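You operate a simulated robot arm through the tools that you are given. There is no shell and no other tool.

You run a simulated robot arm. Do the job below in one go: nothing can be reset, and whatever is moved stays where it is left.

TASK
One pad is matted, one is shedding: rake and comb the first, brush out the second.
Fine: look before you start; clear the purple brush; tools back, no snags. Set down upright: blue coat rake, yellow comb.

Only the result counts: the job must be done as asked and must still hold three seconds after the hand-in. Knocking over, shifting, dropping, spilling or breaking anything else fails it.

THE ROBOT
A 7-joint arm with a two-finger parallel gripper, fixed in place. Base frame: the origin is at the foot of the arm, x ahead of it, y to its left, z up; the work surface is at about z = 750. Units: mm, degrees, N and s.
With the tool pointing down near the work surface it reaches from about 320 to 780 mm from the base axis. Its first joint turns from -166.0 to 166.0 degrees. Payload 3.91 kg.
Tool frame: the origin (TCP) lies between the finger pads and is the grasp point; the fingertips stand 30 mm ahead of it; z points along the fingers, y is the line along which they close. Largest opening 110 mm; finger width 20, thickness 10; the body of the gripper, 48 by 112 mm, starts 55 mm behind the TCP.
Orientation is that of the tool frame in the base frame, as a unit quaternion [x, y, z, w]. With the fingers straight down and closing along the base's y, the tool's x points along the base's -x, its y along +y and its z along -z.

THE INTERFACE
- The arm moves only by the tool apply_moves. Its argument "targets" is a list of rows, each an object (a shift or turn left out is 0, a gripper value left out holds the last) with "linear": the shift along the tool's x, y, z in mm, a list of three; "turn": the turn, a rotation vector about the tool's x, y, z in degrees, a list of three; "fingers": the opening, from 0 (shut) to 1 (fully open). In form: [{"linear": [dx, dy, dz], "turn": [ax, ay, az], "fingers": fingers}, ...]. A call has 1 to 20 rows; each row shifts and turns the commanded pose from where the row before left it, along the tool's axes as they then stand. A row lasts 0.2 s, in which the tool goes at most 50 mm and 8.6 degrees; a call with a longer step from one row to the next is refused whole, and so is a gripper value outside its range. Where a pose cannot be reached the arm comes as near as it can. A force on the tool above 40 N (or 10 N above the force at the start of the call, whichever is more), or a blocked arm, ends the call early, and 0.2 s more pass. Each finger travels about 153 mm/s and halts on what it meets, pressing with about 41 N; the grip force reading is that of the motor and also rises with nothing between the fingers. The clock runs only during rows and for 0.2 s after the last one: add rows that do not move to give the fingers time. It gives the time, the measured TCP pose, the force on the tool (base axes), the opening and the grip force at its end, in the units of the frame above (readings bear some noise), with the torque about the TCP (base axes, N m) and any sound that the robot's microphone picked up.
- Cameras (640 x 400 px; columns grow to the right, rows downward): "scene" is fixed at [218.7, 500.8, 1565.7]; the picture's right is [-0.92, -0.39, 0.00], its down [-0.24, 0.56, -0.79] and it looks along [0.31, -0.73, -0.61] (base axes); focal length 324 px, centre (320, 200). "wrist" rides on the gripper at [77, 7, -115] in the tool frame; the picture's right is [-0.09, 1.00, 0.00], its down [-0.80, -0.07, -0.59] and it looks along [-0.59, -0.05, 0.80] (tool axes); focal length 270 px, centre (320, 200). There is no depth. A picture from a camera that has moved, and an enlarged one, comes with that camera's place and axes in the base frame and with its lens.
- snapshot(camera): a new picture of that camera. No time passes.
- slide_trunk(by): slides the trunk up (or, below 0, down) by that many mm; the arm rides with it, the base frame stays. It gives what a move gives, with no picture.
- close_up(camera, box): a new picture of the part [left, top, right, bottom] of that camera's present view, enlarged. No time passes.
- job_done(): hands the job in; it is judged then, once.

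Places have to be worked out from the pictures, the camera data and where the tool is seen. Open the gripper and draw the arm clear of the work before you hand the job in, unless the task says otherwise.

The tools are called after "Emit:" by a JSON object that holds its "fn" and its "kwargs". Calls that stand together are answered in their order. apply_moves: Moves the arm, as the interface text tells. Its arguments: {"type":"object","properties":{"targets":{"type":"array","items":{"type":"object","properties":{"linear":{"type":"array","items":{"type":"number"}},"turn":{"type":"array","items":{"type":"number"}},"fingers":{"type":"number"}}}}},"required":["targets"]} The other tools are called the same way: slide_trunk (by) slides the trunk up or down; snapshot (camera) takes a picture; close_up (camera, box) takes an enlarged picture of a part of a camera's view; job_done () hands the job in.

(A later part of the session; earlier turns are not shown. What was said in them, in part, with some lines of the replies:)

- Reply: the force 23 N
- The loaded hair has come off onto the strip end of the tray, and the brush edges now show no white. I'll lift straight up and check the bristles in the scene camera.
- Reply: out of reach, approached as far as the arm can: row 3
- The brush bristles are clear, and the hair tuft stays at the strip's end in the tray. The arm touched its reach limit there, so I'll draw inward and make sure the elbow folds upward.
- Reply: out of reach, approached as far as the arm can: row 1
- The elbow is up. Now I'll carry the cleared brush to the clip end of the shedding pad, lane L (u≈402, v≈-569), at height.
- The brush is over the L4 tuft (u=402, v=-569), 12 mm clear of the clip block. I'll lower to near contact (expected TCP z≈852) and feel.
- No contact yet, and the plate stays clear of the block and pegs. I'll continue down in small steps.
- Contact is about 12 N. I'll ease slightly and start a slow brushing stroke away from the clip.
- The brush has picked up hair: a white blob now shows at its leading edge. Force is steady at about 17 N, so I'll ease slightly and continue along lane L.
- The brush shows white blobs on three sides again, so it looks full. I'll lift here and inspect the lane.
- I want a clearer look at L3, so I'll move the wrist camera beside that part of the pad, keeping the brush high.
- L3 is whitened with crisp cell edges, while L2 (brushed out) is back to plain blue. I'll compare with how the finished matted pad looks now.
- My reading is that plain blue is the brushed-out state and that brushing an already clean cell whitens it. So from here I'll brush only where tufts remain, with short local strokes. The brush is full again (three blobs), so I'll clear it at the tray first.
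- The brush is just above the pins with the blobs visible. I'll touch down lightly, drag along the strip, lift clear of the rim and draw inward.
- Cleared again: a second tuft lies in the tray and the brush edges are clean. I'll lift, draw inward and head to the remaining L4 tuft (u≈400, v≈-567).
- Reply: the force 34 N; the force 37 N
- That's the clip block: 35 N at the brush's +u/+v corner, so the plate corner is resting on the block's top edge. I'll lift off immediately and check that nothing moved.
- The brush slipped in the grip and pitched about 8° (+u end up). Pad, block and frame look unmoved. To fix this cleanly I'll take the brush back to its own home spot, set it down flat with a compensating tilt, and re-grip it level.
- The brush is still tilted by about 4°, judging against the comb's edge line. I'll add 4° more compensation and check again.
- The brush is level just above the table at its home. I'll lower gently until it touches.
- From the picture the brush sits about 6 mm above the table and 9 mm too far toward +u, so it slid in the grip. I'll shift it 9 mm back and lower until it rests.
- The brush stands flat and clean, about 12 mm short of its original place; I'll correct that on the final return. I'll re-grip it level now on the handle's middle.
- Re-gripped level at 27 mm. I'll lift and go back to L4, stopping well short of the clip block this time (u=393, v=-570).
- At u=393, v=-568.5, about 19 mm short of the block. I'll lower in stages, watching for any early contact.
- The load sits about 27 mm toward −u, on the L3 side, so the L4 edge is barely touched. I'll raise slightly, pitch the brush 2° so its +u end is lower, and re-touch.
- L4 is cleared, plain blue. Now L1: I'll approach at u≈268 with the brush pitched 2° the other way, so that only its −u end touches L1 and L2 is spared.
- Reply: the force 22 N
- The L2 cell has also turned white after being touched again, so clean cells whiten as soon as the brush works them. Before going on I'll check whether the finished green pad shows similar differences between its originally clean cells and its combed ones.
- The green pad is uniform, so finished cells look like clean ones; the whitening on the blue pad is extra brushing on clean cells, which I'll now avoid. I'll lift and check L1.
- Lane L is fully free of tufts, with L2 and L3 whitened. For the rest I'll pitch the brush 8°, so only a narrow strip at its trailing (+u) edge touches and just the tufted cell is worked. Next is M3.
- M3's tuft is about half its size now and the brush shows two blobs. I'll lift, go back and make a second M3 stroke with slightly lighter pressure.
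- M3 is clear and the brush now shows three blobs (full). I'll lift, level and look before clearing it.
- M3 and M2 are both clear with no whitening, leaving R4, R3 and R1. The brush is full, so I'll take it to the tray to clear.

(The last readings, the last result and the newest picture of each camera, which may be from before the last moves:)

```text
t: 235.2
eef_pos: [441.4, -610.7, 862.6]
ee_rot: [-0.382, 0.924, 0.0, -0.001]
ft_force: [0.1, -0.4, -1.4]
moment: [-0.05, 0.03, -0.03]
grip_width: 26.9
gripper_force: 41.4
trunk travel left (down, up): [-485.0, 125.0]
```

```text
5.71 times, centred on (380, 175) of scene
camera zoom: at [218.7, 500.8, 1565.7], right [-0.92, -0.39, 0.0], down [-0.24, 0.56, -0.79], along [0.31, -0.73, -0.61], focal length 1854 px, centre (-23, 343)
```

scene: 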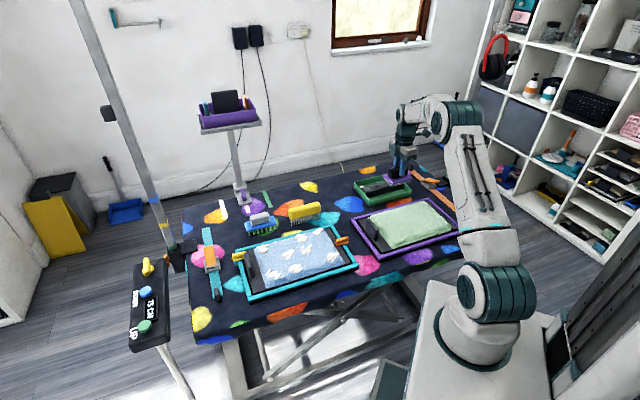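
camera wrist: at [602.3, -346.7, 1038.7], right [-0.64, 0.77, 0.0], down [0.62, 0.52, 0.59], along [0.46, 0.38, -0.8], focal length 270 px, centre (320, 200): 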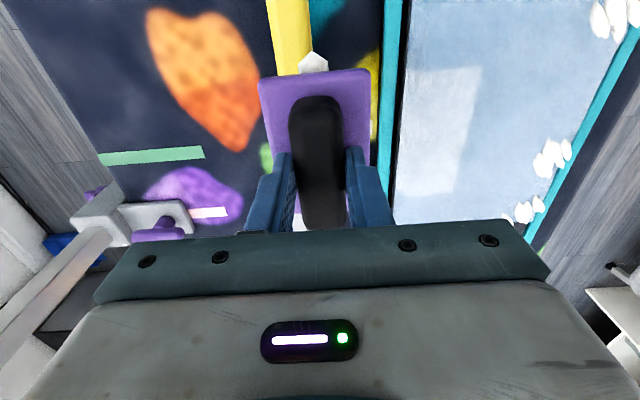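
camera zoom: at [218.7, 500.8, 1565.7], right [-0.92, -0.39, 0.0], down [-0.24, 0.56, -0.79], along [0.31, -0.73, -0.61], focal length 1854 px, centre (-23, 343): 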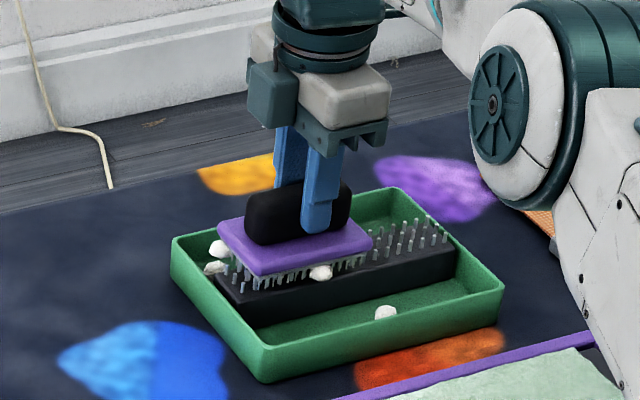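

The brush is positioned over the strip as before, with no contact yet. I'll touch down lightly and drag along the strip.

Emit:
{"fn": "apply_moves", "kwargs": {"targets": [{"linear": [0, 0, 1]}, {"linear": [0, 0, 1]}, {"linear": [3, 0, 0.4]}, {"linear": [7, 0, 0]}, {"linear": [7, 0, 0]}, {"linear": [7, 0, 0]}, {"linear": [7, 0, 0]}, {"linear": [7, 0, 0]}]}}

Emit:
{"fn": "close_up", "kwargs": {"camera": "scene", "box": [330, 140, 430, 210]}}

```text
t: 237.1
eef_pos: [413.8, -638.2, 861.9]
ee_rot: [-0.383, 0.924, -0.002, 0.001]
ft_force: [4.3, 3.3, 16.6]
moment: [-0.27, 0.35, 0.02]
grip_width: 26.9
gripper_force: 41.0
trunk travel left (down, up): [-485.0, 125.0]
```

```text
5.71 times, centred on (380, 175) of scene
camera zoom: at [218.7, 500.8, 1565.7], right [-0.92, -0.39, 0.0], down [-0.24, 0.56, -0.79], along [0.31, -0.73, -0.61], focal length 1854 px, centre (-23, 343)
```

zoom: 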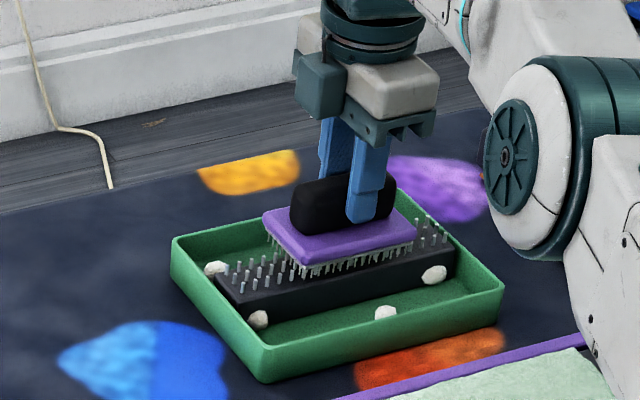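

Cleared again, with the hair in the tray. I'll lift, draw inward and go to lane R (u≈392, v≈-449) for R4 and R3.

Emit:
{"fn": "apply_moves", "kwargs": {"targets": [{"linear": [0, 0, -15]}, {"linear": [0, 30, -15]}, {"linear": [0, 30, -15]}, {"linear": [0, 30, -15]}, {"linear": [-42.3, 15.8, 0]}, {"linear": [-42.3, 15.8, 0]}, {"linear": [-42.3, 15.8, 0]}, {"linear": [-42.3, 15.8, 0]}, {"linear": [-42.3, 15.8, 0]}, {"linear": [-42.3, 15.8, 0]}, {"linear": [-42.3, 15.8, 0]}, {"linear": [-42.3, 15.8, 0]}, {"linear": [-42.3, 15.8, 0]}, {"linear": [-42.3, 15.8, 0]}, {"linear": [-42.3, 15.8, 0]}, {"linear": [-42.3, 15.8, 0]}, {"linear": [-42.3, 15.8, 0]}, {"linear": [0, 0, 0]}]}}

Emit:
{"fn": "snapshot", "kwargs": {"camera": "wrist"}}

Emit:
{"fn": "snapshot", "kwargs": {"camera": "scene"}}

```text
t: 240.8
eef_pos: [593.7, -40.5, 919.7]
ee_rot: [-0.382, 0.924, 0.0, 0.0]
ft_force: [-0.7, -0.3, -1.0]
moment: [0.0, 0.01, 0.02]
grip_width: 26.8
gripper_force: 40.9
trunk travel left (down, up): [-485.0, 125.0]
```

```text
taken
camera wrist: at [535.5, -89.0, 1034.1], right [-0.64, 0.77, 0.0], down [0.62, 0.52, 0.59], along [0.46, 0.38, -0.8], focal length 270 px, centre (320, 200)
```

wrist: 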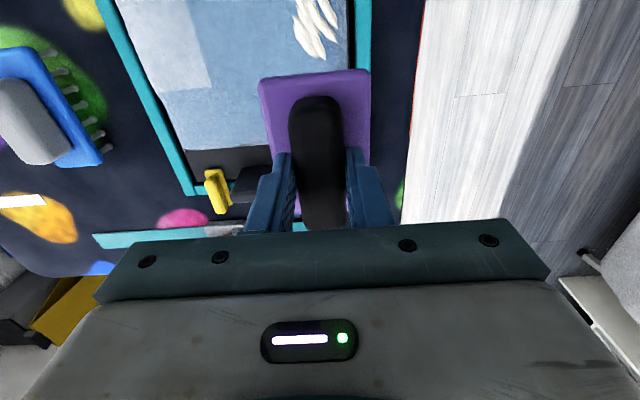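

```text
taken
```

scene: 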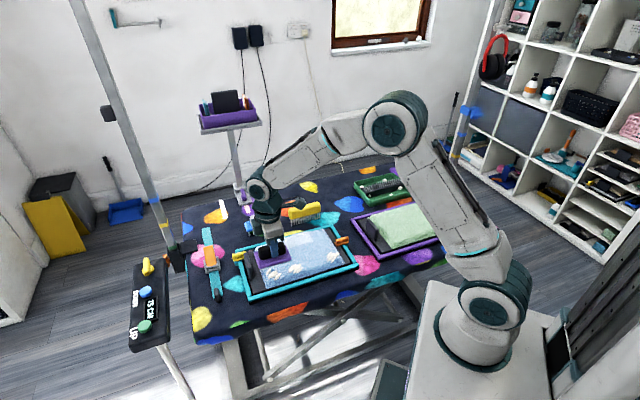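

In position over R4 at u=391, v=-448. Lowering toward contact in stages.

Emit:
{"fn": "apply_moves", "kwargs": {"targets": [{"linear": [0, 0, 30]}, {"linear": [0, 0, 27]}, {"linear": [0, 0, 4]}, {"linear": [0, 0, 2]}, {"linear": [0, 0, 1]}, {"linear": [0, 0, 1]}, {"linear": [0, 0, 0]}]}}

Emit:
{"fn": "apply_moves", "kwargs": {"targets": [{"linear": [0, 0, 1]}, {"linear": [0, 0, 0]}]}}

Emit:
{"fn": "apply_moves", "kwargs": {"targets": [{"linear": [0, 0, 1]}, {"linear": [0, 0, 0]}]}}

```text
t: 242.4
eef_pos: [593.4, -40.2, 855.5]
ee_rot: [-0.383, 0.924, 0.0, 0.0]
ft_force: [0.1, 0.3, -1.0]
moment: [0.01, 0.0, 0.01]
grip_width: 27.2
gripper_force: 41.0
trunk travel left (down, up): [-485.0, 125.0]
```

```text
t: 243.1
eef_pos: [593.5, -39.3, 852.5]
ee_rot: [-0.383, 0.924, 0.001, 0.001]
ft_force: [-0.2, -0.8, -0.5]
moment: [0.02, 0.02, -0.02]
grip_width: 26.9
gripper_force: 40.9
trunk travel left (down, up): [-485.0, 125.0]
```

```text
t: 243.7
eef_pos: [592.2, -38.9, 854.0]
ee_rot: [-0.383, 0.924, 0.001, 0.0]
ft_force: [-0.5, -0.8, -1.2]
moment: [-0.01, 0.0, -0.03]
grip_width: 27.4
gripper_force: 41.2
trunk travel left (down, up): [-485.0, 125.0]
```

No contact yet at about z 853. I'll continue in fine steps.

Emit:
{"fn": "apply_moves", "kwargs": {"targets": [{"linear": [0, 0, 0.8]}, {"linear": [0, 0, 0]}]}}

Emit:
{"fn": "apply_moves", "kwargs": {"targets": [{"linear": [0, 0, 0.8]}, {"linear": [0, 0, 0]}]}}

```text
t: 244.2
eef_pos: [593.8, -40.3, 852.9]
ee_rot: [-0.383, 0.924, 0.0, -0.001]
ft_force: [0.3, 0.2, -1.1]
moment: [-0.01, -0.02, 0.0]
grip_width: 27.3
gripper_force: 41.1
trunk travel left (down, up): [-485.0, 125.0]
```

```text
t: 244.8
eef_pos: [594.1, -39.3, 852.5]
ee_rot: [-0.382, 0.924, 0.0, 0.0]
ft_force: [-0.2, 0.1, 3.7]
moment: [-0.12, 0.12, 0.04]
grip_width: 27.1
gripper_force: 41.0
trunk travel left (down, up): [-485.0, 125.0]
```

Light contact of about 5 N. I'll press slightly more and stroke 46 mm over R4/R3, stopping before R2.

Emit:
{"fn": "apply_moves", "kwargs": {"targets": [{"linear": [3, 0, 0.3]}, {"linear": [6, 0, 0]}, {"linear": [6, 0, 0]}, {"linear": [6, 0, -0.1]}, {"linear": [6, 0, -0.1]}, {"linear": [6, 0, -0.1]}, {"linear": [6, 0, 0]}, {"linear": [6, 0, 0]}]}}

Emit:
{"fn": "close_up", "kwargs": {"camera": "scene", "box": [230, 215, 360, 295]}}

```text
t: 246.7
eef_pos: [561.2, -71.5, 851.8]
ee_rot: [-0.382, 0.924, -0.001, 0.0]
ft_force: [1.1, 2.5, 10.0]
moment: [-0.13, 0.2, -0.04]
grip_width: 27.3
gripper_force: 40.9
trunk travel left (down, up): [-485.0, 125.0]
```

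```text
4.92 times, centred on (295, 255) of scene
camera zoom: at [218.7, 500.8, 1565.7], right [-0.92, -0.39, 0.0], down [-0.24, 0.56, -0.79], along [0.31, -0.73, -0.61], focal length 1598 px, centre (443, -71)
```

zoom: 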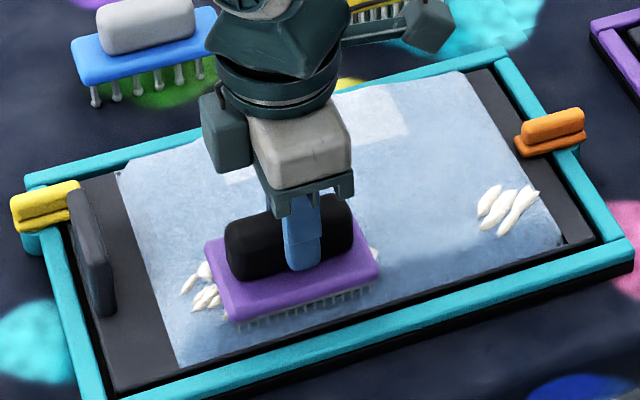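

R4's tuft is shrinking. I'll lift, return and make a second identical stroke.

Emit:
{"fn": "apply_moves", "kwargs": {"targets": [{"linear": [0, 0, -6]}, {"linear": [-15, 0, 0]}, {"linear": [-15, 0, 0]}, {"linear": [-15, 0, 0]}, {"linear": [0, 0, 5.8]}, {"linear": [0, 0, 0]}, {"linear": [3, 0, 0]}, {"linear": [6, 0, 0]}, {"linear": [6, 0, 0]}, {"linear": [6, 0, 0]}, {"linear": [6, 0, 0]}, {"linear": [6, 0, 0]}, {"linear": [6, 0, 0]}, {"linear": [6, 0, 0]}]}}

Emit:
{"fn": "close_up", "kwargs": {"camera": "scene", "box": [230, 215, 360, 295]}}

Emit:
{"fn": "snapshot", "kwargs": {"camera": "wrist"}}

```text
t: 249.7
eef_pos: [561.6, -70.6, 852.6]
ee_rot: [-0.383, 0.924, 0.0, 0.0]
ft_force: [0.9, 1.3, 3.5]
moment: [-0.06, 0.1, -0.02]
grip_width: 27.3
gripper_force: 41.3
trunk travel left (down, up): [-485.0, 125.0]
```

```text
4.92 times, centred on (295, 255) of scene
camera zoom: at [218.7, 500.8, 1565.7], right [-0.92, -0.39, 0.0], down [-0.24, 0.56, -0.79], along [0.31, -0.73, -0.61], focal length 1598 px, centre (443, -71)
```

zoom: 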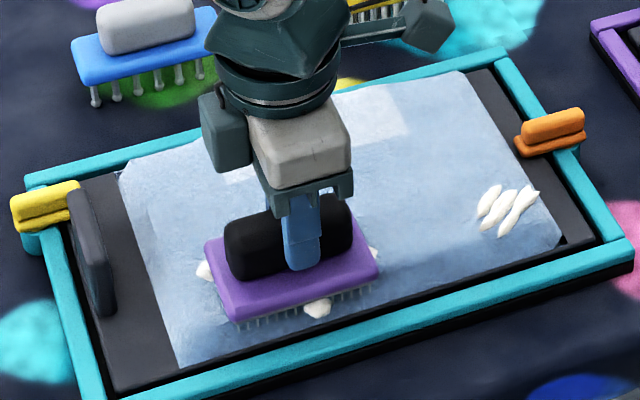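

```text
taken
camera wrist: at [503.1, -120.4, 966.8], right [-0.64, 0.77, 0.0], down [0.62, 0.52, 0.59], along [0.46, 0.38, -0.8], focal length 270 px, centre (320, 200)
```

wrist: 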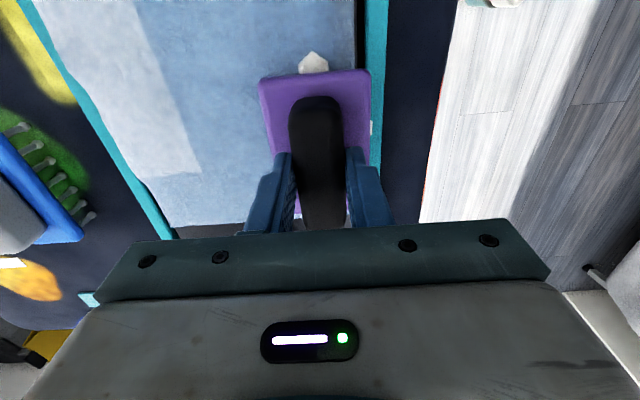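

R4 is clear and the brush is full again. I'll lift and check R3.

Emit:
{"fn": "apply_moves", "kwargs": {"targets": [{"linear": [0, 0, -10]}, {"linear": [0, 0, -30]}, {"linear": [0, 0, -30]}, {"linear": [10, -40, 0]}, {"linear": [10, -40, 0]}, {"linear": [10, -40, 0]}, {"linear": [10, -40, 0]}, {"linear": [10, -40, 0]}, {"linear": [0, 0, 0]}]}}

Emit:
{"fn": "close_up", "kwargs": {"camera": "scene", "box": [230, 220, 360, 300]}}

```text
t: 251.7
eef_pos: [667.6, -248.7, 921.3]
ee_rot: [-0.383, 0.924, 0.0, 0.0]
ft_force: [0.2, 0.1, -1.2]
moment: [0.01, 0.0, -0.01]
grip_width: 27.2
gripper_force: 40.5
trunk travel left (down, up): [-485.0, 125.0]
```

```text
4.92 times, centred on (295, 260) of scene
camera zoom: at [218.7, 500.8, 1565.7], right [-0.92, -0.39, 0.0], down [-0.24, 0.56, -0.79], along [0.31, -0.73, -0.61], focal length 1598 px, centre (443, -95)
```

zoom: 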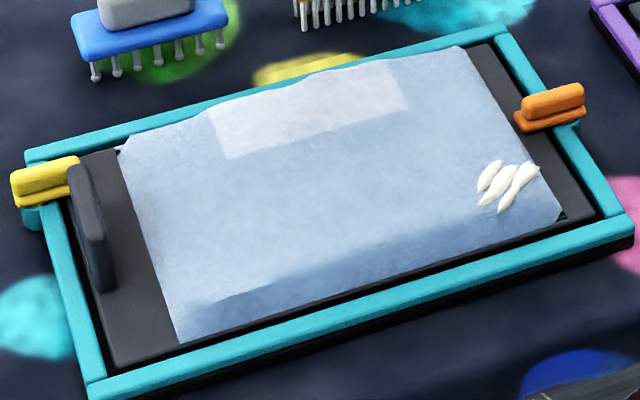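

Only R1 remains. I'll clear the brush first.

Emit:
{"fn": "apply_moves", "kwargs": {"targets": [{"linear": [41.6, -9.7, 0]}, {"linear": [41.6, -9.7, 0]}, {"linear": [41.6, -9.7, 0]}, {"linear": [41.6, -9.7, 0]}, {"linear": [41.6, -9.7, 0]}, {"linear": [41.6, -9.7, 0]}, {"linear": [41.6, -9.7, 0]}, {"linear": [41.6, -9.7, 0]}, {"linear": [41.6, -9.7, 0]}, {"linear": [41.6, -9.7, 0]}, {"linear": [0, 0, 30]}, {"linear": [0, 0, 22]}, {"linear": [0, 0, 4]}, {"linear": [0, 0, 2]}, {"linear": [0, 0, 0]}]}}

Emit:
{"fn": "close_up", "kwargs": {"camera": "scene", "box": [330, 140, 430, 210]}}

```text
t: 254.8
eef_pos: [442.3, -610.8, 862.8]
ee_rot: [-0.383, 0.924, 0.001, -0.001]
ft_force: [-0.2, -0.8, -0.6]
moment: [0.02, 0.0, -0.03]
grip_width: 27.2
gripper_force: 40.9
trunk travel left (down, up): [-485.0, 125.0]
```

```text
5.71 times, centred on (380, 175) of scene
camera zoom: at [218.7, 500.8, 1565.7], right [-0.92, -0.39, 0.0], down [-0.24, 0.56, -0.79], along [0.31, -0.73, -0.61], focal length 1854 px, centre (-23, 343)
```

zoom: 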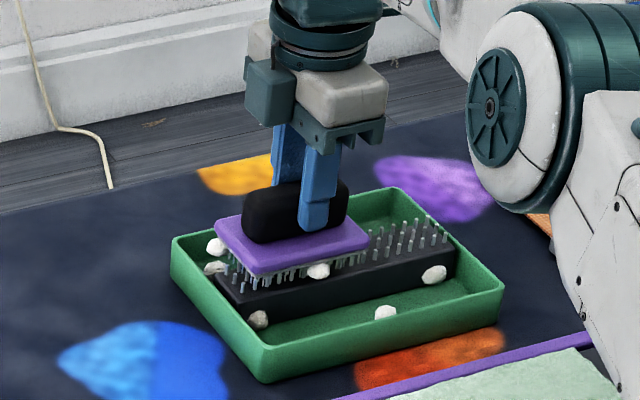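

Same position as before over the strip. I'll touch lightly and drag.

Emit:
{"fn": "apply_moves", "kwargs": {"targets": [{"linear": [0, 0, 1]}, {"linear": [0, 0, 1]}, {"linear": [3, 0, 0.4]}, {"linear": [7, 0, 0]}, {"linear": [7, 0, 0]}, {"linear": [7, 0, 0]}, {"linear": [7, 0, 0]}, {"linear": [7, 0, 0]}]}}

Emit:
{"fn": "close_up", "kwargs": {"camera": "scene", "box": [330, 140, 430, 210]}}

```text
t: 256.6
eef_pos: [416.3, -636.9, 861.6]
ee_rot: [-0.382, 0.924, 0.0, 0.001]
ft_force: [2.0, 0.6, 6.4]
moment: [-0.14, 0.12, 0.01]
grip_width: 27.0
gripper_force: 41.0
trunk travel left (down, up): [-485.0, 125.0]
```

```text
5.71 times, centred on (380, 175) of scene
camera zoom: at [218.7, 500.8, 1565.7], right [-0.92, -0.39, 0.0], down [-0.24, 0.56, -0.79], along [0.31, -0.73, -0.61], focal length 1854 px, centre (-23, 343)
```

zoom: 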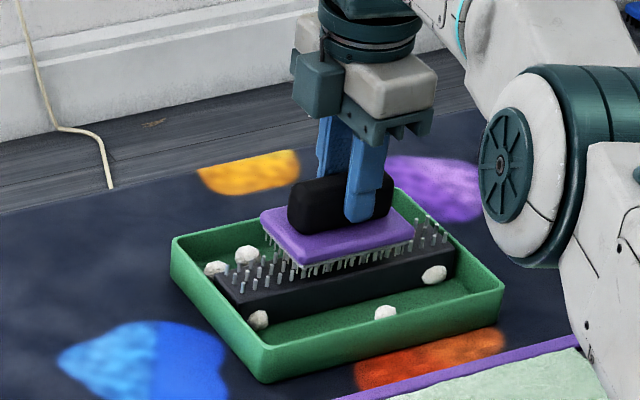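

Cleared. Now R1: I'll approach u≈221, v≈-449 with a 4° pitch so the brush's −u end stays above the frame rail.

Emit:
{"fn": "apply_moves", "kwargs": {"targets": [{"linear": [0, 0, -15]}, {"linear": [0, 30, -15]}, {"linear": [0, 30, -15]}, {"linear": [0, 30, -15]}, {"linear": [-41.9, 22.9, 0]}, {"linear": [-41.9, 22.9, 0]}, {"linear": [-41.9, 22.9, 0]}, {"linear": [-41.9, 22.9, 0]}, {"linear": [-41.9, 22.9, 0]}, {"linear": [-41.9, 22.9, 0]}, {"linear": [-41.9, 22.9, 0]}, {"linear": [-41.9, 22.9, 0]}, {"linear": [-41.9, 22.9, 0]}, {"turn": [0, 4, 0]}, {"linear": [0, 0, 0]}]}}

Emit:
{"fn": "snapshot", "kwargs": {"camera": "wrist"}}

Emit:
{"fn": "close_up", "kwargs": {"camera": "scene", "box": [280, 195, 380, 265]}}

```text
t: 259.9
eef_pos: [473.3, -161.1, 922.7]
ee_rot: [-0.383, 0.923, -0.013, -0.032]
ft_force: [-0.3, -0.4, -0.9]
moment: [0.01, 0.0, -0.06]
grip_width: 27.2
gripper_force: 41.0
trunk travel left (down, up): [-485.0, 125.0]
```

```text
taken
camera wrist: at [420.5, -205.0, 1041.5], right [-0.64, 0.77, -0.01], down [0.65, 0.54, 0.54], along [0.41, 0.34, -0.84], focal length 270 px, centre (320, 200)
```

wrist: 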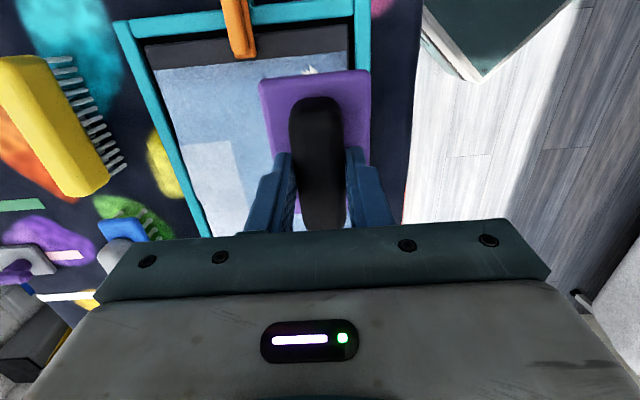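

```text
5.71 times, centred on (330, 230) of scene
camera zoom: at [218.7, 500.8, 1565.7], right [-0.92, -0.39, 0.0], down [-0.24, 0.56, -0.79], along [0.31, -0.73, -0.61], focal length 1854 px, centre (263, 29)
```

zoom: 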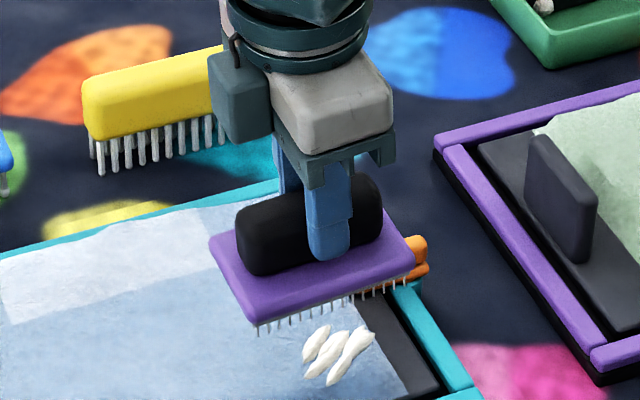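

Aligned with the R1 tuft and clear of the orange peg. Lowering toward contact, expected near z≈855.

Emit:
{"fn": "apply_moves", "kwargs": {"targets": [{"linear": [-2.1, 0, 29.9]}, {"linear": [-1.95, 0, 27.9]}, {"linear": [-0.2, 0, 3]}, {"linear": [-0.14, 0, 2]}, {"linear": [0, 0, 0]}]}}

Emit:
{"fn": "apply_moves", "kwargs": {"targets": [{"linear": [-0.14, 0, 2]}, {"linear": [-0.07, 0, 1]}, {"linear": [0, 0, 0]}]}}

Emit:
{"fn": "close_up", "kwargs": {"camera": "scene", "box": [280, 195, 380, 265]}}

```text
t: 261.1
eef_pos: [473.5, -162.4, 858.9]
ee_rot: [-0.382, 0.924, -0.013, -0.033]
ft_force: [0.1, -0.2, -1.5]
moment: [0.01, 0.0, 0.01]
grip_width: 27.1
gripper_force: 41.5
trunk travel left (down, up): [-485.0, 125.0]
```

```text
t: 261.9
eef_pos: [471.9, -162.8, 855.8]
ee_rot: [-0.382, 0.923, -0.014, -0.032]
ft_force: [0.9, -0.5, -0.8]
moment: [-0.03, 0.0, 0.03]
grip_width: 27.0
gripper_force: 41.2
trunk travel left (down, up): [-485.0, 125.0]
```

```text
5.71 times, centred on (330, 230) of scene
camera zoom: at [218.7, 500.8, 1565.7], right [-0.92, -0.39, 0.0], down [-0.24, 0.56, -0.79], along [0.31, -0.73, -0.61], focal length 1854 px, centre (263, 29)
```

zoom: 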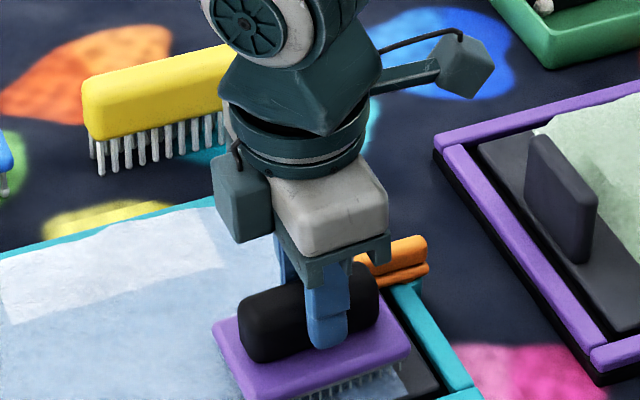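

Clear of the peg and rail, no contact yet. I'll take fine steps down.

Emit:
{"fn": "apply_moves", "kwargs": {"targets": [{"linear": [-0.06, 0, 0.8]}, {"linear": [0, 0, 0]}]}}

Emit:
{"fn": "apply_moves", "kwargs": {"targets": [{"linear": [-0.06, 0, 0.8]}, {"linear": [0, 0, 0]}]}}

```text
t: 262.4
eef_pos: [472.7, -162.1, 855.5]
ee_rot: [-0.382, 0.923, -0.014, -0.033]
ft_force: [0.4, 0.6, -1.9]
moment: [0.03, -0.01, 0.01]
grip_width: 27.0
gripper_force: 41.0
trunk travel left (down, up): [-485.0, 125.0]
```

```text
t: 263.1
eef_pos: [471.7, -162.8, 854.8]
ee_rot: [-0.382, 0.924, -0.015, -0.032]
ft_force: [-0.1, 0.0, 6.2]
moment: [0.21, -0.19, -0.05]
grip_width: 27.2
gripper_force: 41.3
trunk travel left (down, up): [-485.0, 125.0]
```

Contact is about 7 N. I'll make two short strokes of 22 mm inside R1, lifting between them.

Emit:
{"fn": "apply_moves", "kwargs": {"targets": [{"linear": [5.49, 0, 0.45]}, {"linear": [5.49, 0, 0.4]}, {"linear": [5.49, 0, 0.4]}, {"linear": [5.49, 0, 0.4]}, {"linear": [0.42, 0, -5.99]}, {"linear": [-10.97, 0, -0.77]}, {"linear": [-10.97, 0, -0.77]}, {"linear": [-0.42, 0, 5.8]}, {"linear": [0, 0, 0]}, {"linear": [5.49, 0, 0.45]}, {"linear": [5.49, 0, 0.4]}, {"linear": [5.49, 0, 0.4]}, {"linear": [5.49, 0, 0.4]}]}}

Emit:
{"fn": "close_up", "kwargs": {"camera": "scene", "box": [280, 195, 380, 265]}}

Emit:
{"fn": "snapshot", "kwargs": {"camera": "wrist"}}

```text
t: 265.9
eef_pos: [458.2, -177.6, 854.9]
ee_rot: [-0.383, 0.923, -0.013, -0.032]
ft_force: [1.3, 2.6, 5.7]
moment: [0.35, -0.37, 0.04]
grip_width: 27.3
gripper_force: 40.8
trunk travel left (down, up): [-485.0, 125.0]
```

```text
5.71 times, centred on (330, 230) of scene
camera zoom: at [218.7, 500.8, 1565.7], right [-0.92, -0.39, 0.0], down [-0.24, 0.56, -0.79], along [0.31, -0.73, -0.61], focal length 1854 px, centre (263, 29)
```

zoom: 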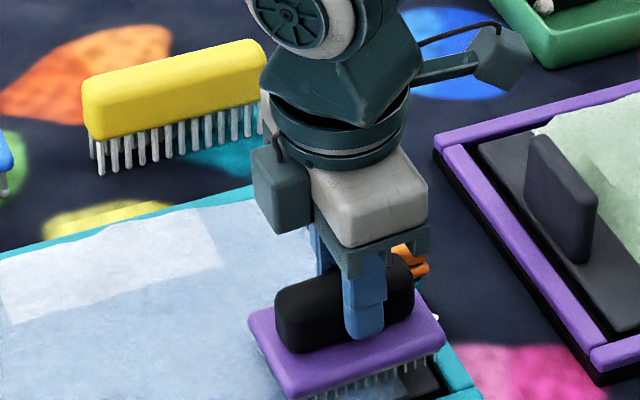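

```text
taken
camera wrist: at [404.4, -220.5, 974.2], right [-0.64, 0.77, -0.01], down [0.64, 0.54, 0.54], along [0.42, 0.34, -0.84], focal length 270 px, centre (320, 200)
```

wrist: 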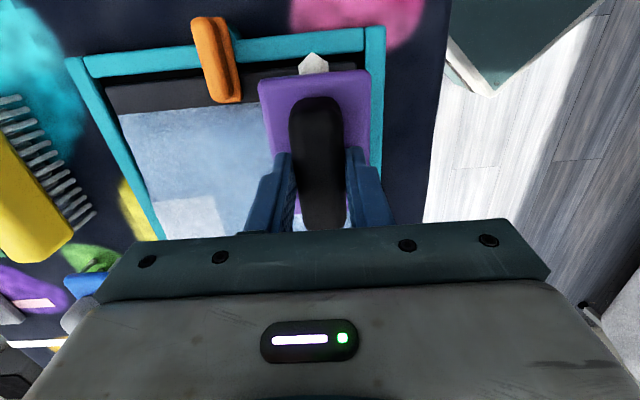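

The brush picked up hair. I'll lift clear and look at R1.

Emit:
{"fn": "apply_moves", "kwargs": {"targets": [{"linear": [0.7, 0, -9.9]}, {"linear": [1.5, 0, -28]}, {"linear": [1.5, 0, -28]}, {"linear": [-30, 0, 0]}, {"linear": [-40, 0, 0]}, {"linear": [-40, 0, 0]}, {"linear": [0, 0, 0]}]}}

Emit:
{"fn": "close_up", "kwargs": {"camera": "scene", "box": [280, 215, 360, 275]}}

Emit:
{"fn": "snapshot", "kwargs": {"camera": "wrist"}}

```text
t: 267.4
eef_pos: [535.6, -98.8, 912.0]
ee_rot: [-0.381, 0.924, -0.014, -0.033]
ft_force: [-0.3, 0.1, -0.8]
moment: [0.0, 0.01, 0.01]
grip_width: 27.0
gripper_force: 41.0
trunk travel left (down, up): [-485.0, 125.0]
```

```text
6.67 times, centred on (320, 245) of scene
camera zoom: at [218.7, 500.8, 1565.7], right [-0.92, -0.39, 0.0], down [-0.24, 0.56, -0.79], along [0.31, -0.73, -0.61], focal length 2163 px, centre (320, -100)
```

zoom: 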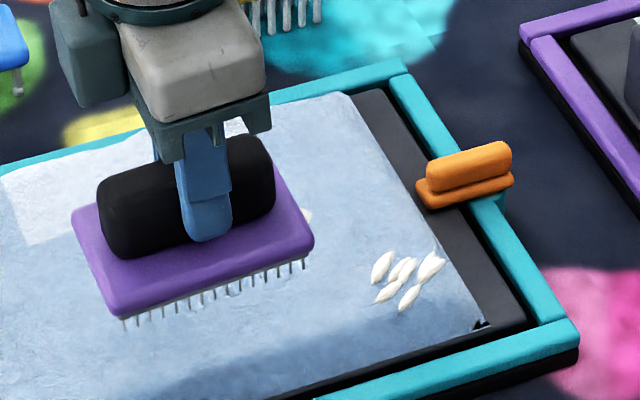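

```text
taken
camera wrist: at [483.3, -141.9, 1032.1], right [-0.64, 0.77, -0.01], down [0.65, 0.54, 0.54], along [0.41, 0.34, -0.84], focal length 270 px, centre (320, 200)
```

wrist: 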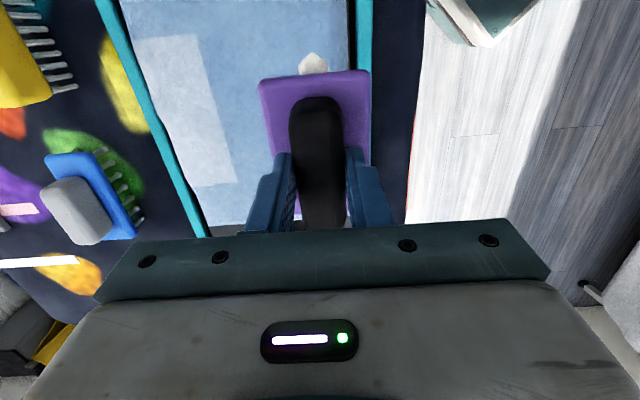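

R1's tuft is about half its size. I'll go back for more short strokes there.

Emit:
{"fn": "apply_moves", "kwargs": {"targets": [{"linear": [29.3, 0, 2.05]}, {"linear": [29.3, 0, 2.05]}, {"linear": [29.3, 0, 2.05]}, {"linear": [-1.95, 0, 27.9]}, {"linear": [-1.7, 0, 24]}, {"linear": [-0.2, 0, 3]}, {"linear": [-0.07, 0, 1]}, {"linear": [0, 0, 0]}]}}

Emit:
{"fn": "apply_moves", "kwargs": {"targets": [{"linear": [-0.06, 0, 0.8]}, {"linear": [0, 0, 0]}]}}

```text
t: 269.2
eef_pos: [472.7, -160.0, 856.9]
ee_rot: [-0.382, 0.924, -0.013, -0.032]
ft_force: [0.2, 0.2, -1.6]
moment: [0.01, -0.01, -0.02]
grip_width: 27.1
gripper_force: 41.7
trunk travel left (down, up): [-485.0, 125.0]
```

```text
t: 269.9
eef_pos: [473.7, -162.4, 856.3]
ee_rot: [-0.382, 0.923, -0.013, -0.032]
ft_force: [0.2, 0.0, -0.9]
moment: [-0.04, 0.05, 0.0]
grip_width: 26.9
gripper_force: 41.2
trunk travel left (down, up): [-485.0, 125.0]
```

Not touching yet. One more small step.

Emit:
{"fn": "apply_moves", "kwargs": {"targets": [{"linear": [-0.06, 0, 0.8]}, {"linear": [0, 0, 0]}]}}

Emit:
{"fn": "apply_moves", "kwargs": {"targets": [{"linear": [-0.04, 0, 0.5]}, {"linear": [0, 0, 0]}]}}

```text
t: 270.4
eef_pos: [473.2, -160.6, 855.2]
ee_rot: [-0.383, 0.923, -0.014, -0.033]
ft_force: [-0.4, -0.6, -1.5]
moment: [-0.01, -0.01, 0.01]
grip_width: 27.2
gripper_force: 41.5
trunk travel left (down, up): [-485.0, 125.0]
```

```text
t: 271.1
eef_pos: [472.3, -163.0, 854.8]
ee_rot: [-0.383, 0.923, -0.013, -0.032]
ft_force: [0.0, 0.2, 1.3]
moment: [0.07, -0.06, 0.02]
grip_width: 26.8
gripper_force: 41.1
trunk travel left (down, up): [-485.0, 125.0]
```

Just touching at about 2.5 N. I'll press 0.5 mm more and make two more 22 mm strokes in R1.

Emit:
{"fn": "apply_moves", "kwargs": {"targets": [{"linear": [5.45, 0, 0.9]}, {"linear": [5.49, 0, 0.42]}, {"linear": [5.49, 0, 0.42]}, {"linear": [5.49, 0, 0.42]}, {"linear": [0.42, 0, -5.99]}, {"linear": [-10.97, 0, -0.77]}, {"linear": [-10.97, 0, -0.77]}, {"linear": [-0.42, 0, 5.9]}, {"linear": [0, 0, 0]}, {"linear": [5.49, 0, 0.42]}, {"linear": [5.49, 0, 0.42]}, {"linear": [5.49, 0, 0.42]}, {"linear": [5.49, 0, 0.42]}]}}

Emit:
{"fn": "apply_moves", "kwargs": {"targets": [{"linear": [0.7, 0, -9.9]}, {"linear": [1.5, 0, -28]}, {"linear": [1.5, 0, -28]}, {"linear": [-30, 0, 0]}, {"linear": [-40, 0, 0]}, {"linear": [-40, 0, 0]}, {"linear": [0, 0, 0]}]}}

Emit:
{"fn": "close_up", "kwargs": {"camera": "scene", "box": [280, 215, 360, 275]}}

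```text
t: 273.9
eef_pos: [458.3, -176.8, 854.4]
ee_rot: [-0.383, 0.923, -0.015, -0.032]
ft_force: [4.1, 2.1, 9.4]
moment: [0.54, -0.51, -0.05]
grip_width: 27.2
gripper_force: 41.1
trunk travel left (down, up): [-485.0, 125.0]
```

```text
t: 275.4
eef_pos: [536.8, -99.3, 912.7]
ee_rot: [-0.382, 0.923, -0.013, -0.032]
ft_force: [0.5, 0.1, -1.4]
moment: [-0.02, -0.01, 0.05]
grip_width: 27.1
gripper_force: 41.2
trunk travel left (down, up): [-485.0, 125.0]
```

```text
6.67 times, centred on (320, 245) of scene
camera zoom: at [218.7, 500.8, 1565.7], right [-0.92, -0.39, 0.0], down [-0.24, 0.56, -0.79], along [0.31, -0.73, -0.61], focal length 2163 px, centre (320, -100)
```

zoom: 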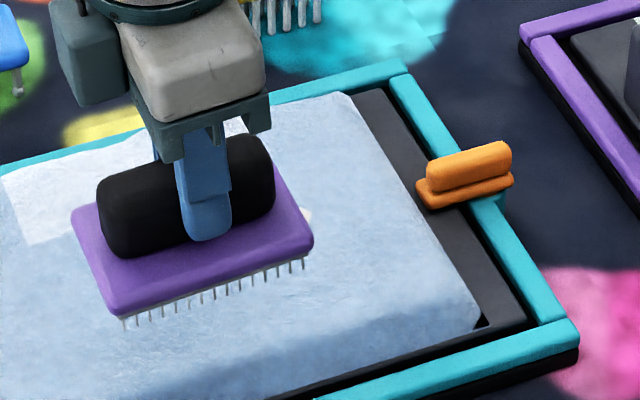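

R1 is clear too, so no tufts remain in view. I'll level the brush and take it to the tray for the final clearing.

Emit:
{"fn": "apply_moves", "kwargs": {"targets": [{"turn": [0, -4, 0]}, {"linear": [39, -26.8, -0.8]}, {"linear": [39, -26.8, -0.8]}, {"linear": [39, -26.8, -0.8]}, {"linear": [39, -26.8, -0.8]}, {"linear": [39, -26.8, -0.8]}, {"linear": [39, -26.8, -0.8]}, {"linear": [39, -26.8, -0.8]}, {"linear": [39, -26.8, -0.8]}, {"linear": [39, -26.8, -0.8]}, {"linear": [39, -26.8, -0.8]}, {"linear": [39, -26.8, -0.8]}, {"linear": [0, 0, 0]}]}}

Emit:
{"fn": "snapshot", "kwargs": {"camera": "scene"}}

Emit:
{"fn": "close_up", "kwargs": {"camera": "scene", "box": [230, 220, 360, 300]}}

Emit:
{"fn": "close_up", "kwargs": {"camera": "scene", "box": [330, 130, 430, 200]}}

```text
t: 278.2
eef_pos: [440.3, -610.4, 919.9]
ee_rot: [-0.384, 0.923, 0.001, -0.001]
ft_force: [0.8, -0.3, -0.9]
moment: [-0.01, 0.02, 0.0]
grip_width: 27.4
gripper_force: 40.5
trunk travel left (down, up): [-485.0, 125.0]
```

```text
taken
```

scene: 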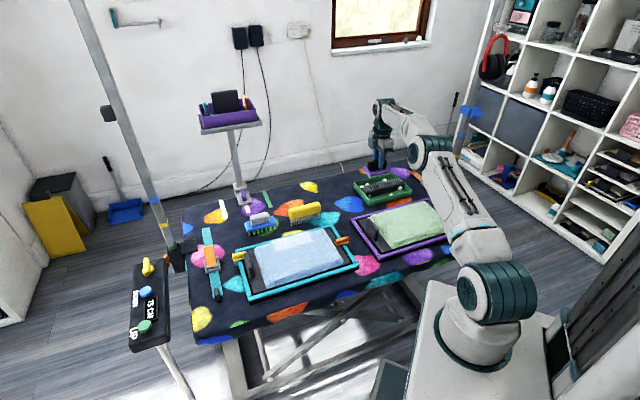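

```text
4.92 times, centred on (295, 260) of scene
camera zoom: at [218.7, 500.8, 1565.7], right [-0.92, -0.39, 0.0], down [-0.24, 0.56, -0.79], along [0.31, -0.73, -0.61], focal length 1598 px, centre (443, -95)
```

zoom: 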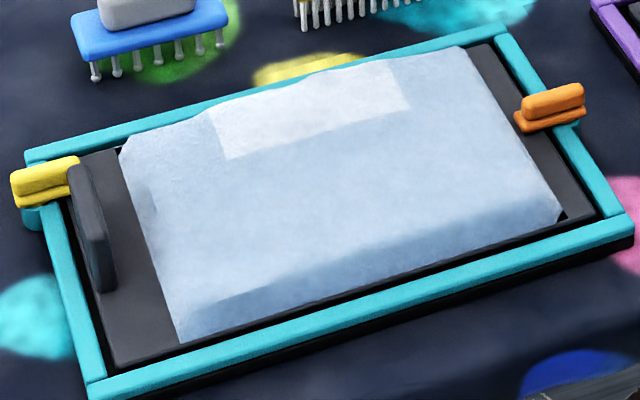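

```text
5.71 times, centred on (380, 165) of scene
camera zoom: at [218.7, 500.8, 1565.7], right [-0.92, -0.39, 0.0], down [-0.24, 0.56, -0.79], along [0.31, -0.73, -0.61], focal length 1854 px, centre (-23, 400)
```

zoom: 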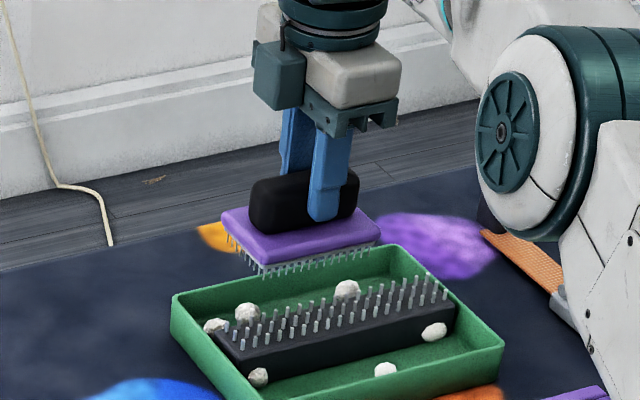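

The blue pad has no tufts left. I'll do the final brush clearing on the strip now.

Emit:
{"fn": "apply_moves", "kwargs": {"targets": [{"linear": [0, -1.5, 30]}, {"linear": [0, 0, 22]}, {"linear": [0, 0, 4]}, {"linear": [0, 0, 2]}, {"linear": [0, 0, 0]}]}}

Emit:
{"fn": "apply_moves", "kwargs": {"targets": [{"linear": [0, 0, 1]}, {"linear": [0, 0, 0.6]}, {"linear": [0, 0, 0]}]}}

```text
t: 279.4
eef_pos: [441.7, -611.5, 862.9]
ee_rot: [-0.382, 0.924, 0.0, -0.001]
ft_force: [-1.1, -0.3, -0.6]
moment: [-0.01, 0.03, 0.0]
grip_width: 27.0
gripper_force: 40.9
trunk travel left (down, up): [-485.0, 125.0]
```

```text
t: 280.2
eef_pos: [441.9, -613.8, 862.8]
ee_rot: [-0.383, 0.924, 0.0, 0.0]
ft_force: [0.5, 0.9, 5.3]
moment: [-0.09, 0.19, 0.02]
grip_width: 27.2
gripper_force: 40.9
trunk travel left (down, up): [-485.0, 125.0]
```

Touching at about 6 N. I'll drag along the strip twice to be sure it's fully cleared.

Emit:
{"fn": "apply_moves", "kwargs": {"targets": [{"linear": [4, 0, 0.3]}, {"linear": [7, 0, 0]}, {"linear": [7, 0, 0]}, {"linear": [7, 0, 0]}, {"linear": [7, 0, 0]}, {"linear": [7, 0, 0]}, {"linear": [0, 0, -8]}, {"linear": [-19, 0, 0]}, {"linear": [-20, 0, 0]}, {"linear": [0, 0, 7.8]}, {"linear": [0, 0, 0]}, {"linear": [4, 0, 0]}, {"linear": [7, 0, 0]}, {"linear": [7, 0, 0]}, {"linear": [7, 0, 0]}, {"linear": [7, 0, 0]}, {"linear": [7, 0, 0]}]}}

Emit:
{"fn": "close_up", "kwargs": {"camera": "scene", "box": [330, 140, 430, 210]}}

```text
t: 283.9
eef_pos: [414.2, -639.1, 863.0]
ee_rot: [-0.382, 0.924, -0.001, 0.0]
ft_force: [1.8, 1.5, 7.0]
moment: [-0.16, 0.2, 0.01]
grip_width: 27.0
gripper_force: 40.7
trunk travel left (down, up): [-485.0, 125.0]
```

```text
5.71 times, centred on (380, 175) of scene
camera zoom: at [218.7, 500.8, 1565.7], right [-0.92, -0.39, 0.0], down [-0.24, 0.56, -0.79], along [0.31, -0.73, -0.61], focal length 1854 px, centre (-23, 343)
```

zoom: 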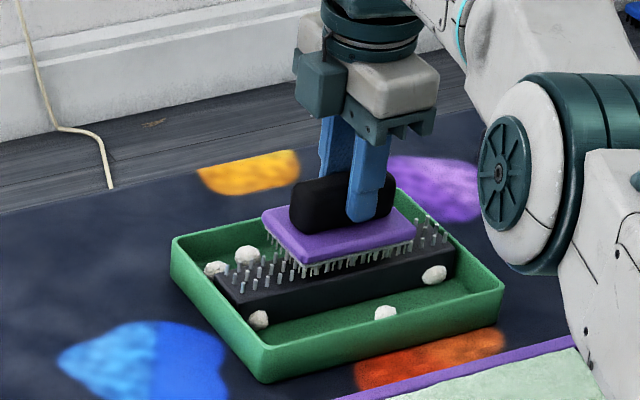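

The brush looks cleared. I'll lift, draw inward and bring it above its original home spot.

Emit:
{"fn": "apply_moves", "kwargs": {"targets": [{"linear": [0, 0, -15]}, {"linear": [0, 30, -15]}, {"linear": [0, 25, -15]}, {"linear": [-40.8, -3.7, 0]}, {"linear": [-40.8, -3.7, 0]}, {"linear": [-40.8, -3.7, 0]}, {"linear": [-40.8, -3.7, 0]}, {"linear": [-40.8, -3.7, 0]}, {"linear": [0, 0, 0]}]}}

Emit:
{"fn": "snapshot", "kwargs": {"camera": "wrist"}}

Emit:
{"fn": "close_up", "kwargs": {"camera": "scene", "box": [310, 160, 390, 220]}}

```text
t: 285.9
eef_pos: [531.4, -468.8, 905.0]
ee_rot: [-0.382, 0.924, 0.0, 0.0]
ft_force: [-0.2, -0.7, -1.5]
moment: [0.0, 0.02, 0.02]
grip_width: 27.2
gripper_force: 41.0
trunk travel left (down, up): [-485.0, 125.0]
```

```text
taken
camera wrist: at [473.4, -517.9, 1020.3], right [-0.64, 0.77, 0.0], down [0.62, 0.52, 0.59], along [0.46, 0.38, -0.8], focal length 270 px, centre (320, 200)
```

wrist: 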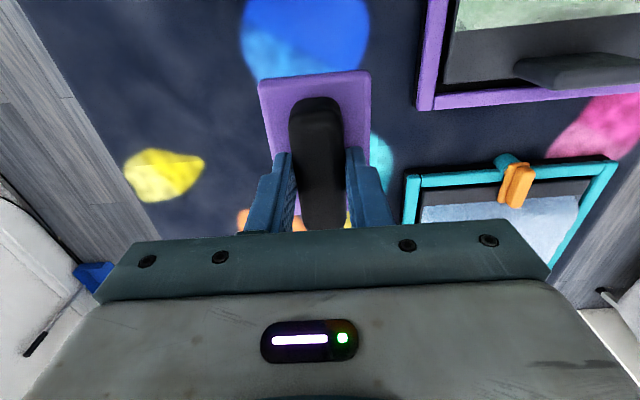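

```text
6.67 times, centred on (350, 190) of scene
camera zoom: at [218.7, 500.8, 1565.7], right [-0.92, -0.39, 0.0], down [-0.24, 0.56, -0.79], along [0.31, -0.73, -0.61], focal length 2163 px, centre (120, 267)
```

zoom: 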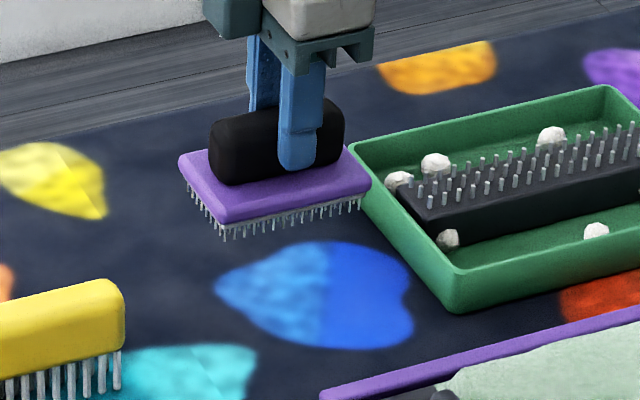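

The brush is clean, level and above its home (u=44.3, v=-707.3). Lowering to just above the table.

Emit:
{"fn": "apply_moves", "kwargs": {"targets": [{"linear": [-0.7, -0.6, 30]}, {"linear": [0, 0, 30]}, {"linear": [0, 0, 20]}, {"linear": [0, 0, 4]}, {"linear": [0, 0, 2]}, {"linear": [0, 0, 0]}]}}

Emit:
{"fn": "close_up", "kwargs": {"camera": "scene", "box": [310, 170, 390, 230]}}

```text
t: 287.2
eef_pos: [534.1, -469.7, 820.0]
ee_rot: [-0.382, 0.924, 0.0, 0.001]
ft_force: [0.1, 0.3, -0.5]
moment: [-0.03, 0.03, 0.01]
grip_width: 27.0
gripper_force: 40.9
trunk travel left (down, up): [-485.0, 125.0]
```

```text
6.67 times, centred on (350, 200) of scene
camera zoom: at [218.7, 500.8, 1565.7], right [-0.92, -0.39, 0.0], down [-0.24, 0.56, -0.79], along [0.31, -0.73, -0.61], focal length 2163 px, centre (120, 200)
```

zoom: 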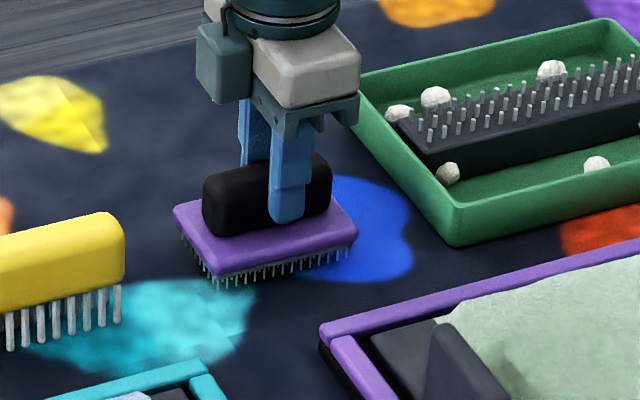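

It matches its original place to within about 2–3 mm. I'll nudge 2 mm and set it down gently.

Emit:
{"fn": "apply_moves", "kwargs": {"targets": [{"linear": [2, 0, 1]}, {"linear": [0, 0, 1]}, {"linear": [0, 0, 0.8]}, {"linear": [0, 0, 0]}]}}

Emit:
{"fn": "apply_moves", "kwargs": {"targets": [{"linear": [0, 0, 0.8]}, {"linear": [0, 0, 0]}]}}

Emit:
{"fn": "apply_moves", "kwargs": {"targets": [{"linear": [0, 0, 0.8]}, {"linear": [0, 0, 0]}]}}

```text
t: 288.2
eef_pos: [532.7, -471.3, 817.3]
ee_rot: [-0.383, 0.924, 0.0, 0.0]
ft_force: [0.0, 0.5, -1.3]
moment: [-0.02, 0.0, 0.01]
grip_width: 27.1
gripper_force: 41.0
trunk travel left (down, up): [-485.0, 125.0]
```

```text
t: 288.9
eef_pos: [532.8, -470.7, 816.0]
ee_rot: [-0.383, 0.924, 0.001, 0.0]
ft_force: [0.4, 0.2, -1.8]
moment: [0.01, -0.01, 0.05]
grip_width: 27.5
gripper_force: 41.2
trunk travel left (down, up): [-485.0, 125.0]
```

```text
t: 289.4
eef_pos: [532.5, -471.4, 815.7]
ee_rot: [-0.383, 0.924, 0.0, 0.0]
ft_force: [-0.4, 0.4, 1.2]
moment: [-0.03, 0.05, 0.04]
grip_width: 27.0
gripper_force: 41.3
trunk travel left (down, up): [-485.0, 125.0]
```

The brush is resting on the table at its home. I'll release it and rise straight up.

Emit:
{"fn": "apply_moves", "kwargs": {"targets": [{"linear": [0, 0, 0], "fingers": 0.6}, {"linear": [0, 0, 0]}, {"linear": [0, 0, 0]}, {"linear": [0, 0, -12]}, {"linear": [0, 0, -35]}, {"linear": [0, 0, -40]}, {"linear": [0, 0, 0]}]}}

Emit:
{"fn": "close_up", "kwargs": {"camera": "scene", "box": [310, 170, 390, 230]}}

Emit:
{"fn": "snapshot", "kwargs": {"camera": "wrist"}}

```text
t: 291.1
eef_pos: [531.4, -471.1, 902.1]
ee_rot: [-0.383, 0.924, 0.0, -0.001]
ft_force: [-0.1, 0.4, -0.5]
moment: [0.02, -0.01, 0.02]
grip_width: 66.1
gripper_force: 0.0
trunk travel left (down, up): [-485.0, 125.0]
```

```text
6.67 times, centred on (350, 200) of scene
camera zoom: at [218.7, 500.8, 1565.7], right [-0.92, -0.39, 0.0], down [-0.24, 0.56, -0.79], along [0.31, -0.73, -0.61], focal length 2163 px, centre (120, 200)
```

zoom: 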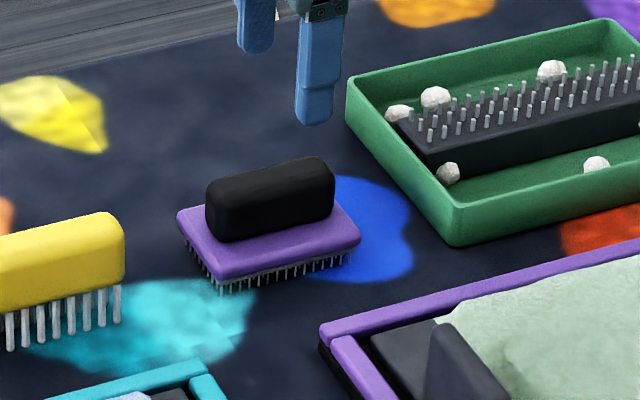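

```text
taken
camera wrist: at [472.6, -520.1, 1017.1], right [-0.64, 0.77, 0.0], down [0.62, 0.52, 0.59], along [0.46, 0.38, -0.8], focal length 270 px, centre (320, 200)
```

wrist: 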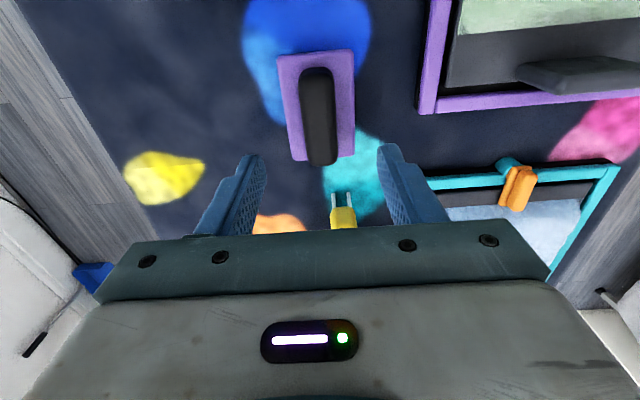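

The brush is back exactly where it was, clean and upright. I'll draw the arm up and clear, then inspect everything before handing in.

Emit:
{"fn": "apply_moves", "kwargs": {"targets": [{"linear": [1.5, 33, -34], "fingers": 1}, {"linear": [1.5, 33, -34]}, {"linear": [1.5, 33, -34]}, {"linear": [1.5, 33, -34]}, {"linear": [1.5, 33, -34]}, {"linear": [20, 10, -30]}, {"linear": [20, 10, -30]}, {"linear": [0, 0, 0]}]}}

Emit:
{"fn": "snapshot", "kwargs": {"camera": "scene"}}

Emit:
{"fn": "close_up", "kwargs": {"camera": "scene", "box": [180, 160, 360, 310]}}

Emit:
{"fn": "close_up", "kwargs": {"camera": "scene", "box": [320, 160, 480, 270]}}

Emit:
{"fn": "snapshot", "kwargs": {"camera": "wrist"}}

```text
t: 292.9
eef_pos: [367.7, -374.6, 1133.4]
ee_rot: [-0.383, 0.924, 0.0, 0.0]
ft_force: [-0.1, -0.6, 0.3]
moment: [-0.02, 0.01, -0.02]
grip_width: 109.8
gripper_force: 0.1
trunk travel left (down, up): [-485.0, 125.0]
```

```text
taken
```

scene: 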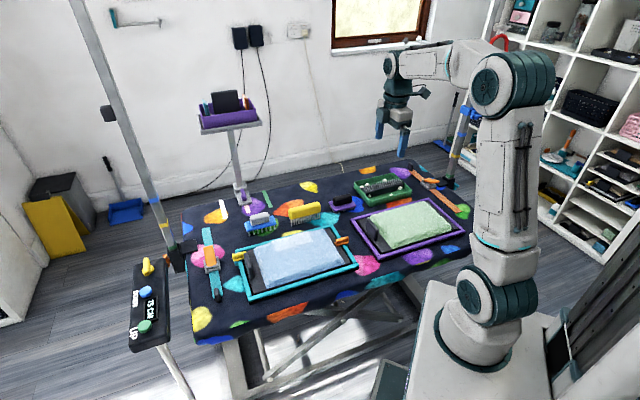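

```text
2.67 times, centred on (270, 235) of scene
camera zoom: at [218.7, 500.8, 1565.7], right [-0.92, -0.39, 0.0], down [-0.24, 0.56, -0.79], along [0.31, -0.73, -0.61], focal length 865 px, centre (453, 107)
```

zoom: 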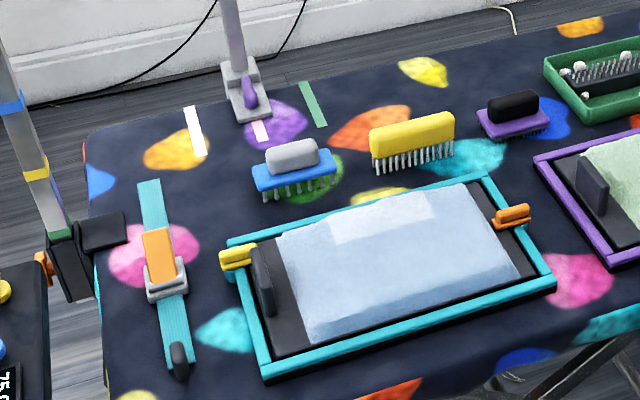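

```text
3.64 times, centred on (400, 215) of scene
camera zoom: at [218.7, 500.8, 1565.7], right [-0.92, -0.39, 0.0], down [-0.24, 0.56, -0.79], along [0.31, -0.73, -0.61], focal length 1180 px, centre (29, 146)
```

zoom: 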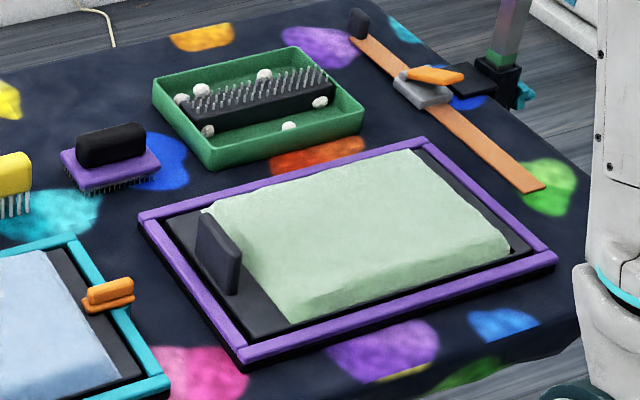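

```text
taken
camera wrist: at [309.0, -422.4, 1248.4], right [-0.64, 0.77, 0.0], down [0.62, 0.52, 0.59], along [0.46, 0.38, -0.8], focal length 270 px, centre (320, 200)
```

wrist: 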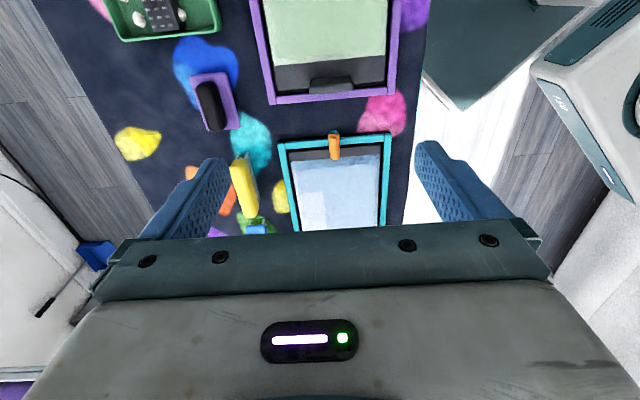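

Final check: the green pad is smooth everywhere and the blue pad has no tufts left. The brush is clean, with its hair in the tray. Rake, comb and brush stand upright at their places, and the gripper is open and clear. Two cells of the blue pad (L2 and L3) stay whitened from extra brushing, and brush contact had pressed the clip block once with no visible shift. Handing in.

Emit:
{"fn": "job_done", "kwargs": {}}

```text
The job is handed in.
```

I've handed the job in: the matted pad is raked and combed smooth, and the shedding pad has no loose tufts left. Two things on the blue pad could count against the result.

- **Green pad (matted):** all seven matted patches were raked, then combed. The last pictures show it smooth all over. No snag sound was reported in any move.
- **Blue pad (shedding):** all eight tufts are gone.
- **Purple brush:** it was already full of hair at the start. I cleared it on the tray's pin strip before first use, each time it filled up, and once more at the end. The hair is in the green tray.
- **Tools:** the rake and comb stand upright back at their places. The brush is also back where it started, clean and upright. The gripper is open and clear of the table.

**What could count against it**
- **Whitened patches:** two neighbouring patches of the blue pad turned pale after the brush passed over them when they had no hair. I took this as over-brushing and kept the brush off clean areas after that. I don't know whether it is penalised.
- **Bumped clip block:** the brush pressed on the clip block at the end of the blue pad once, at about 35 N. I saw no clear movement of the block or frame; at most the pad shifted by a millimetre or so. The brush slipped in the grip, so I set it down and re-gripped it level.

I lowered the trunk 90 mm to reach the rake and left it there.
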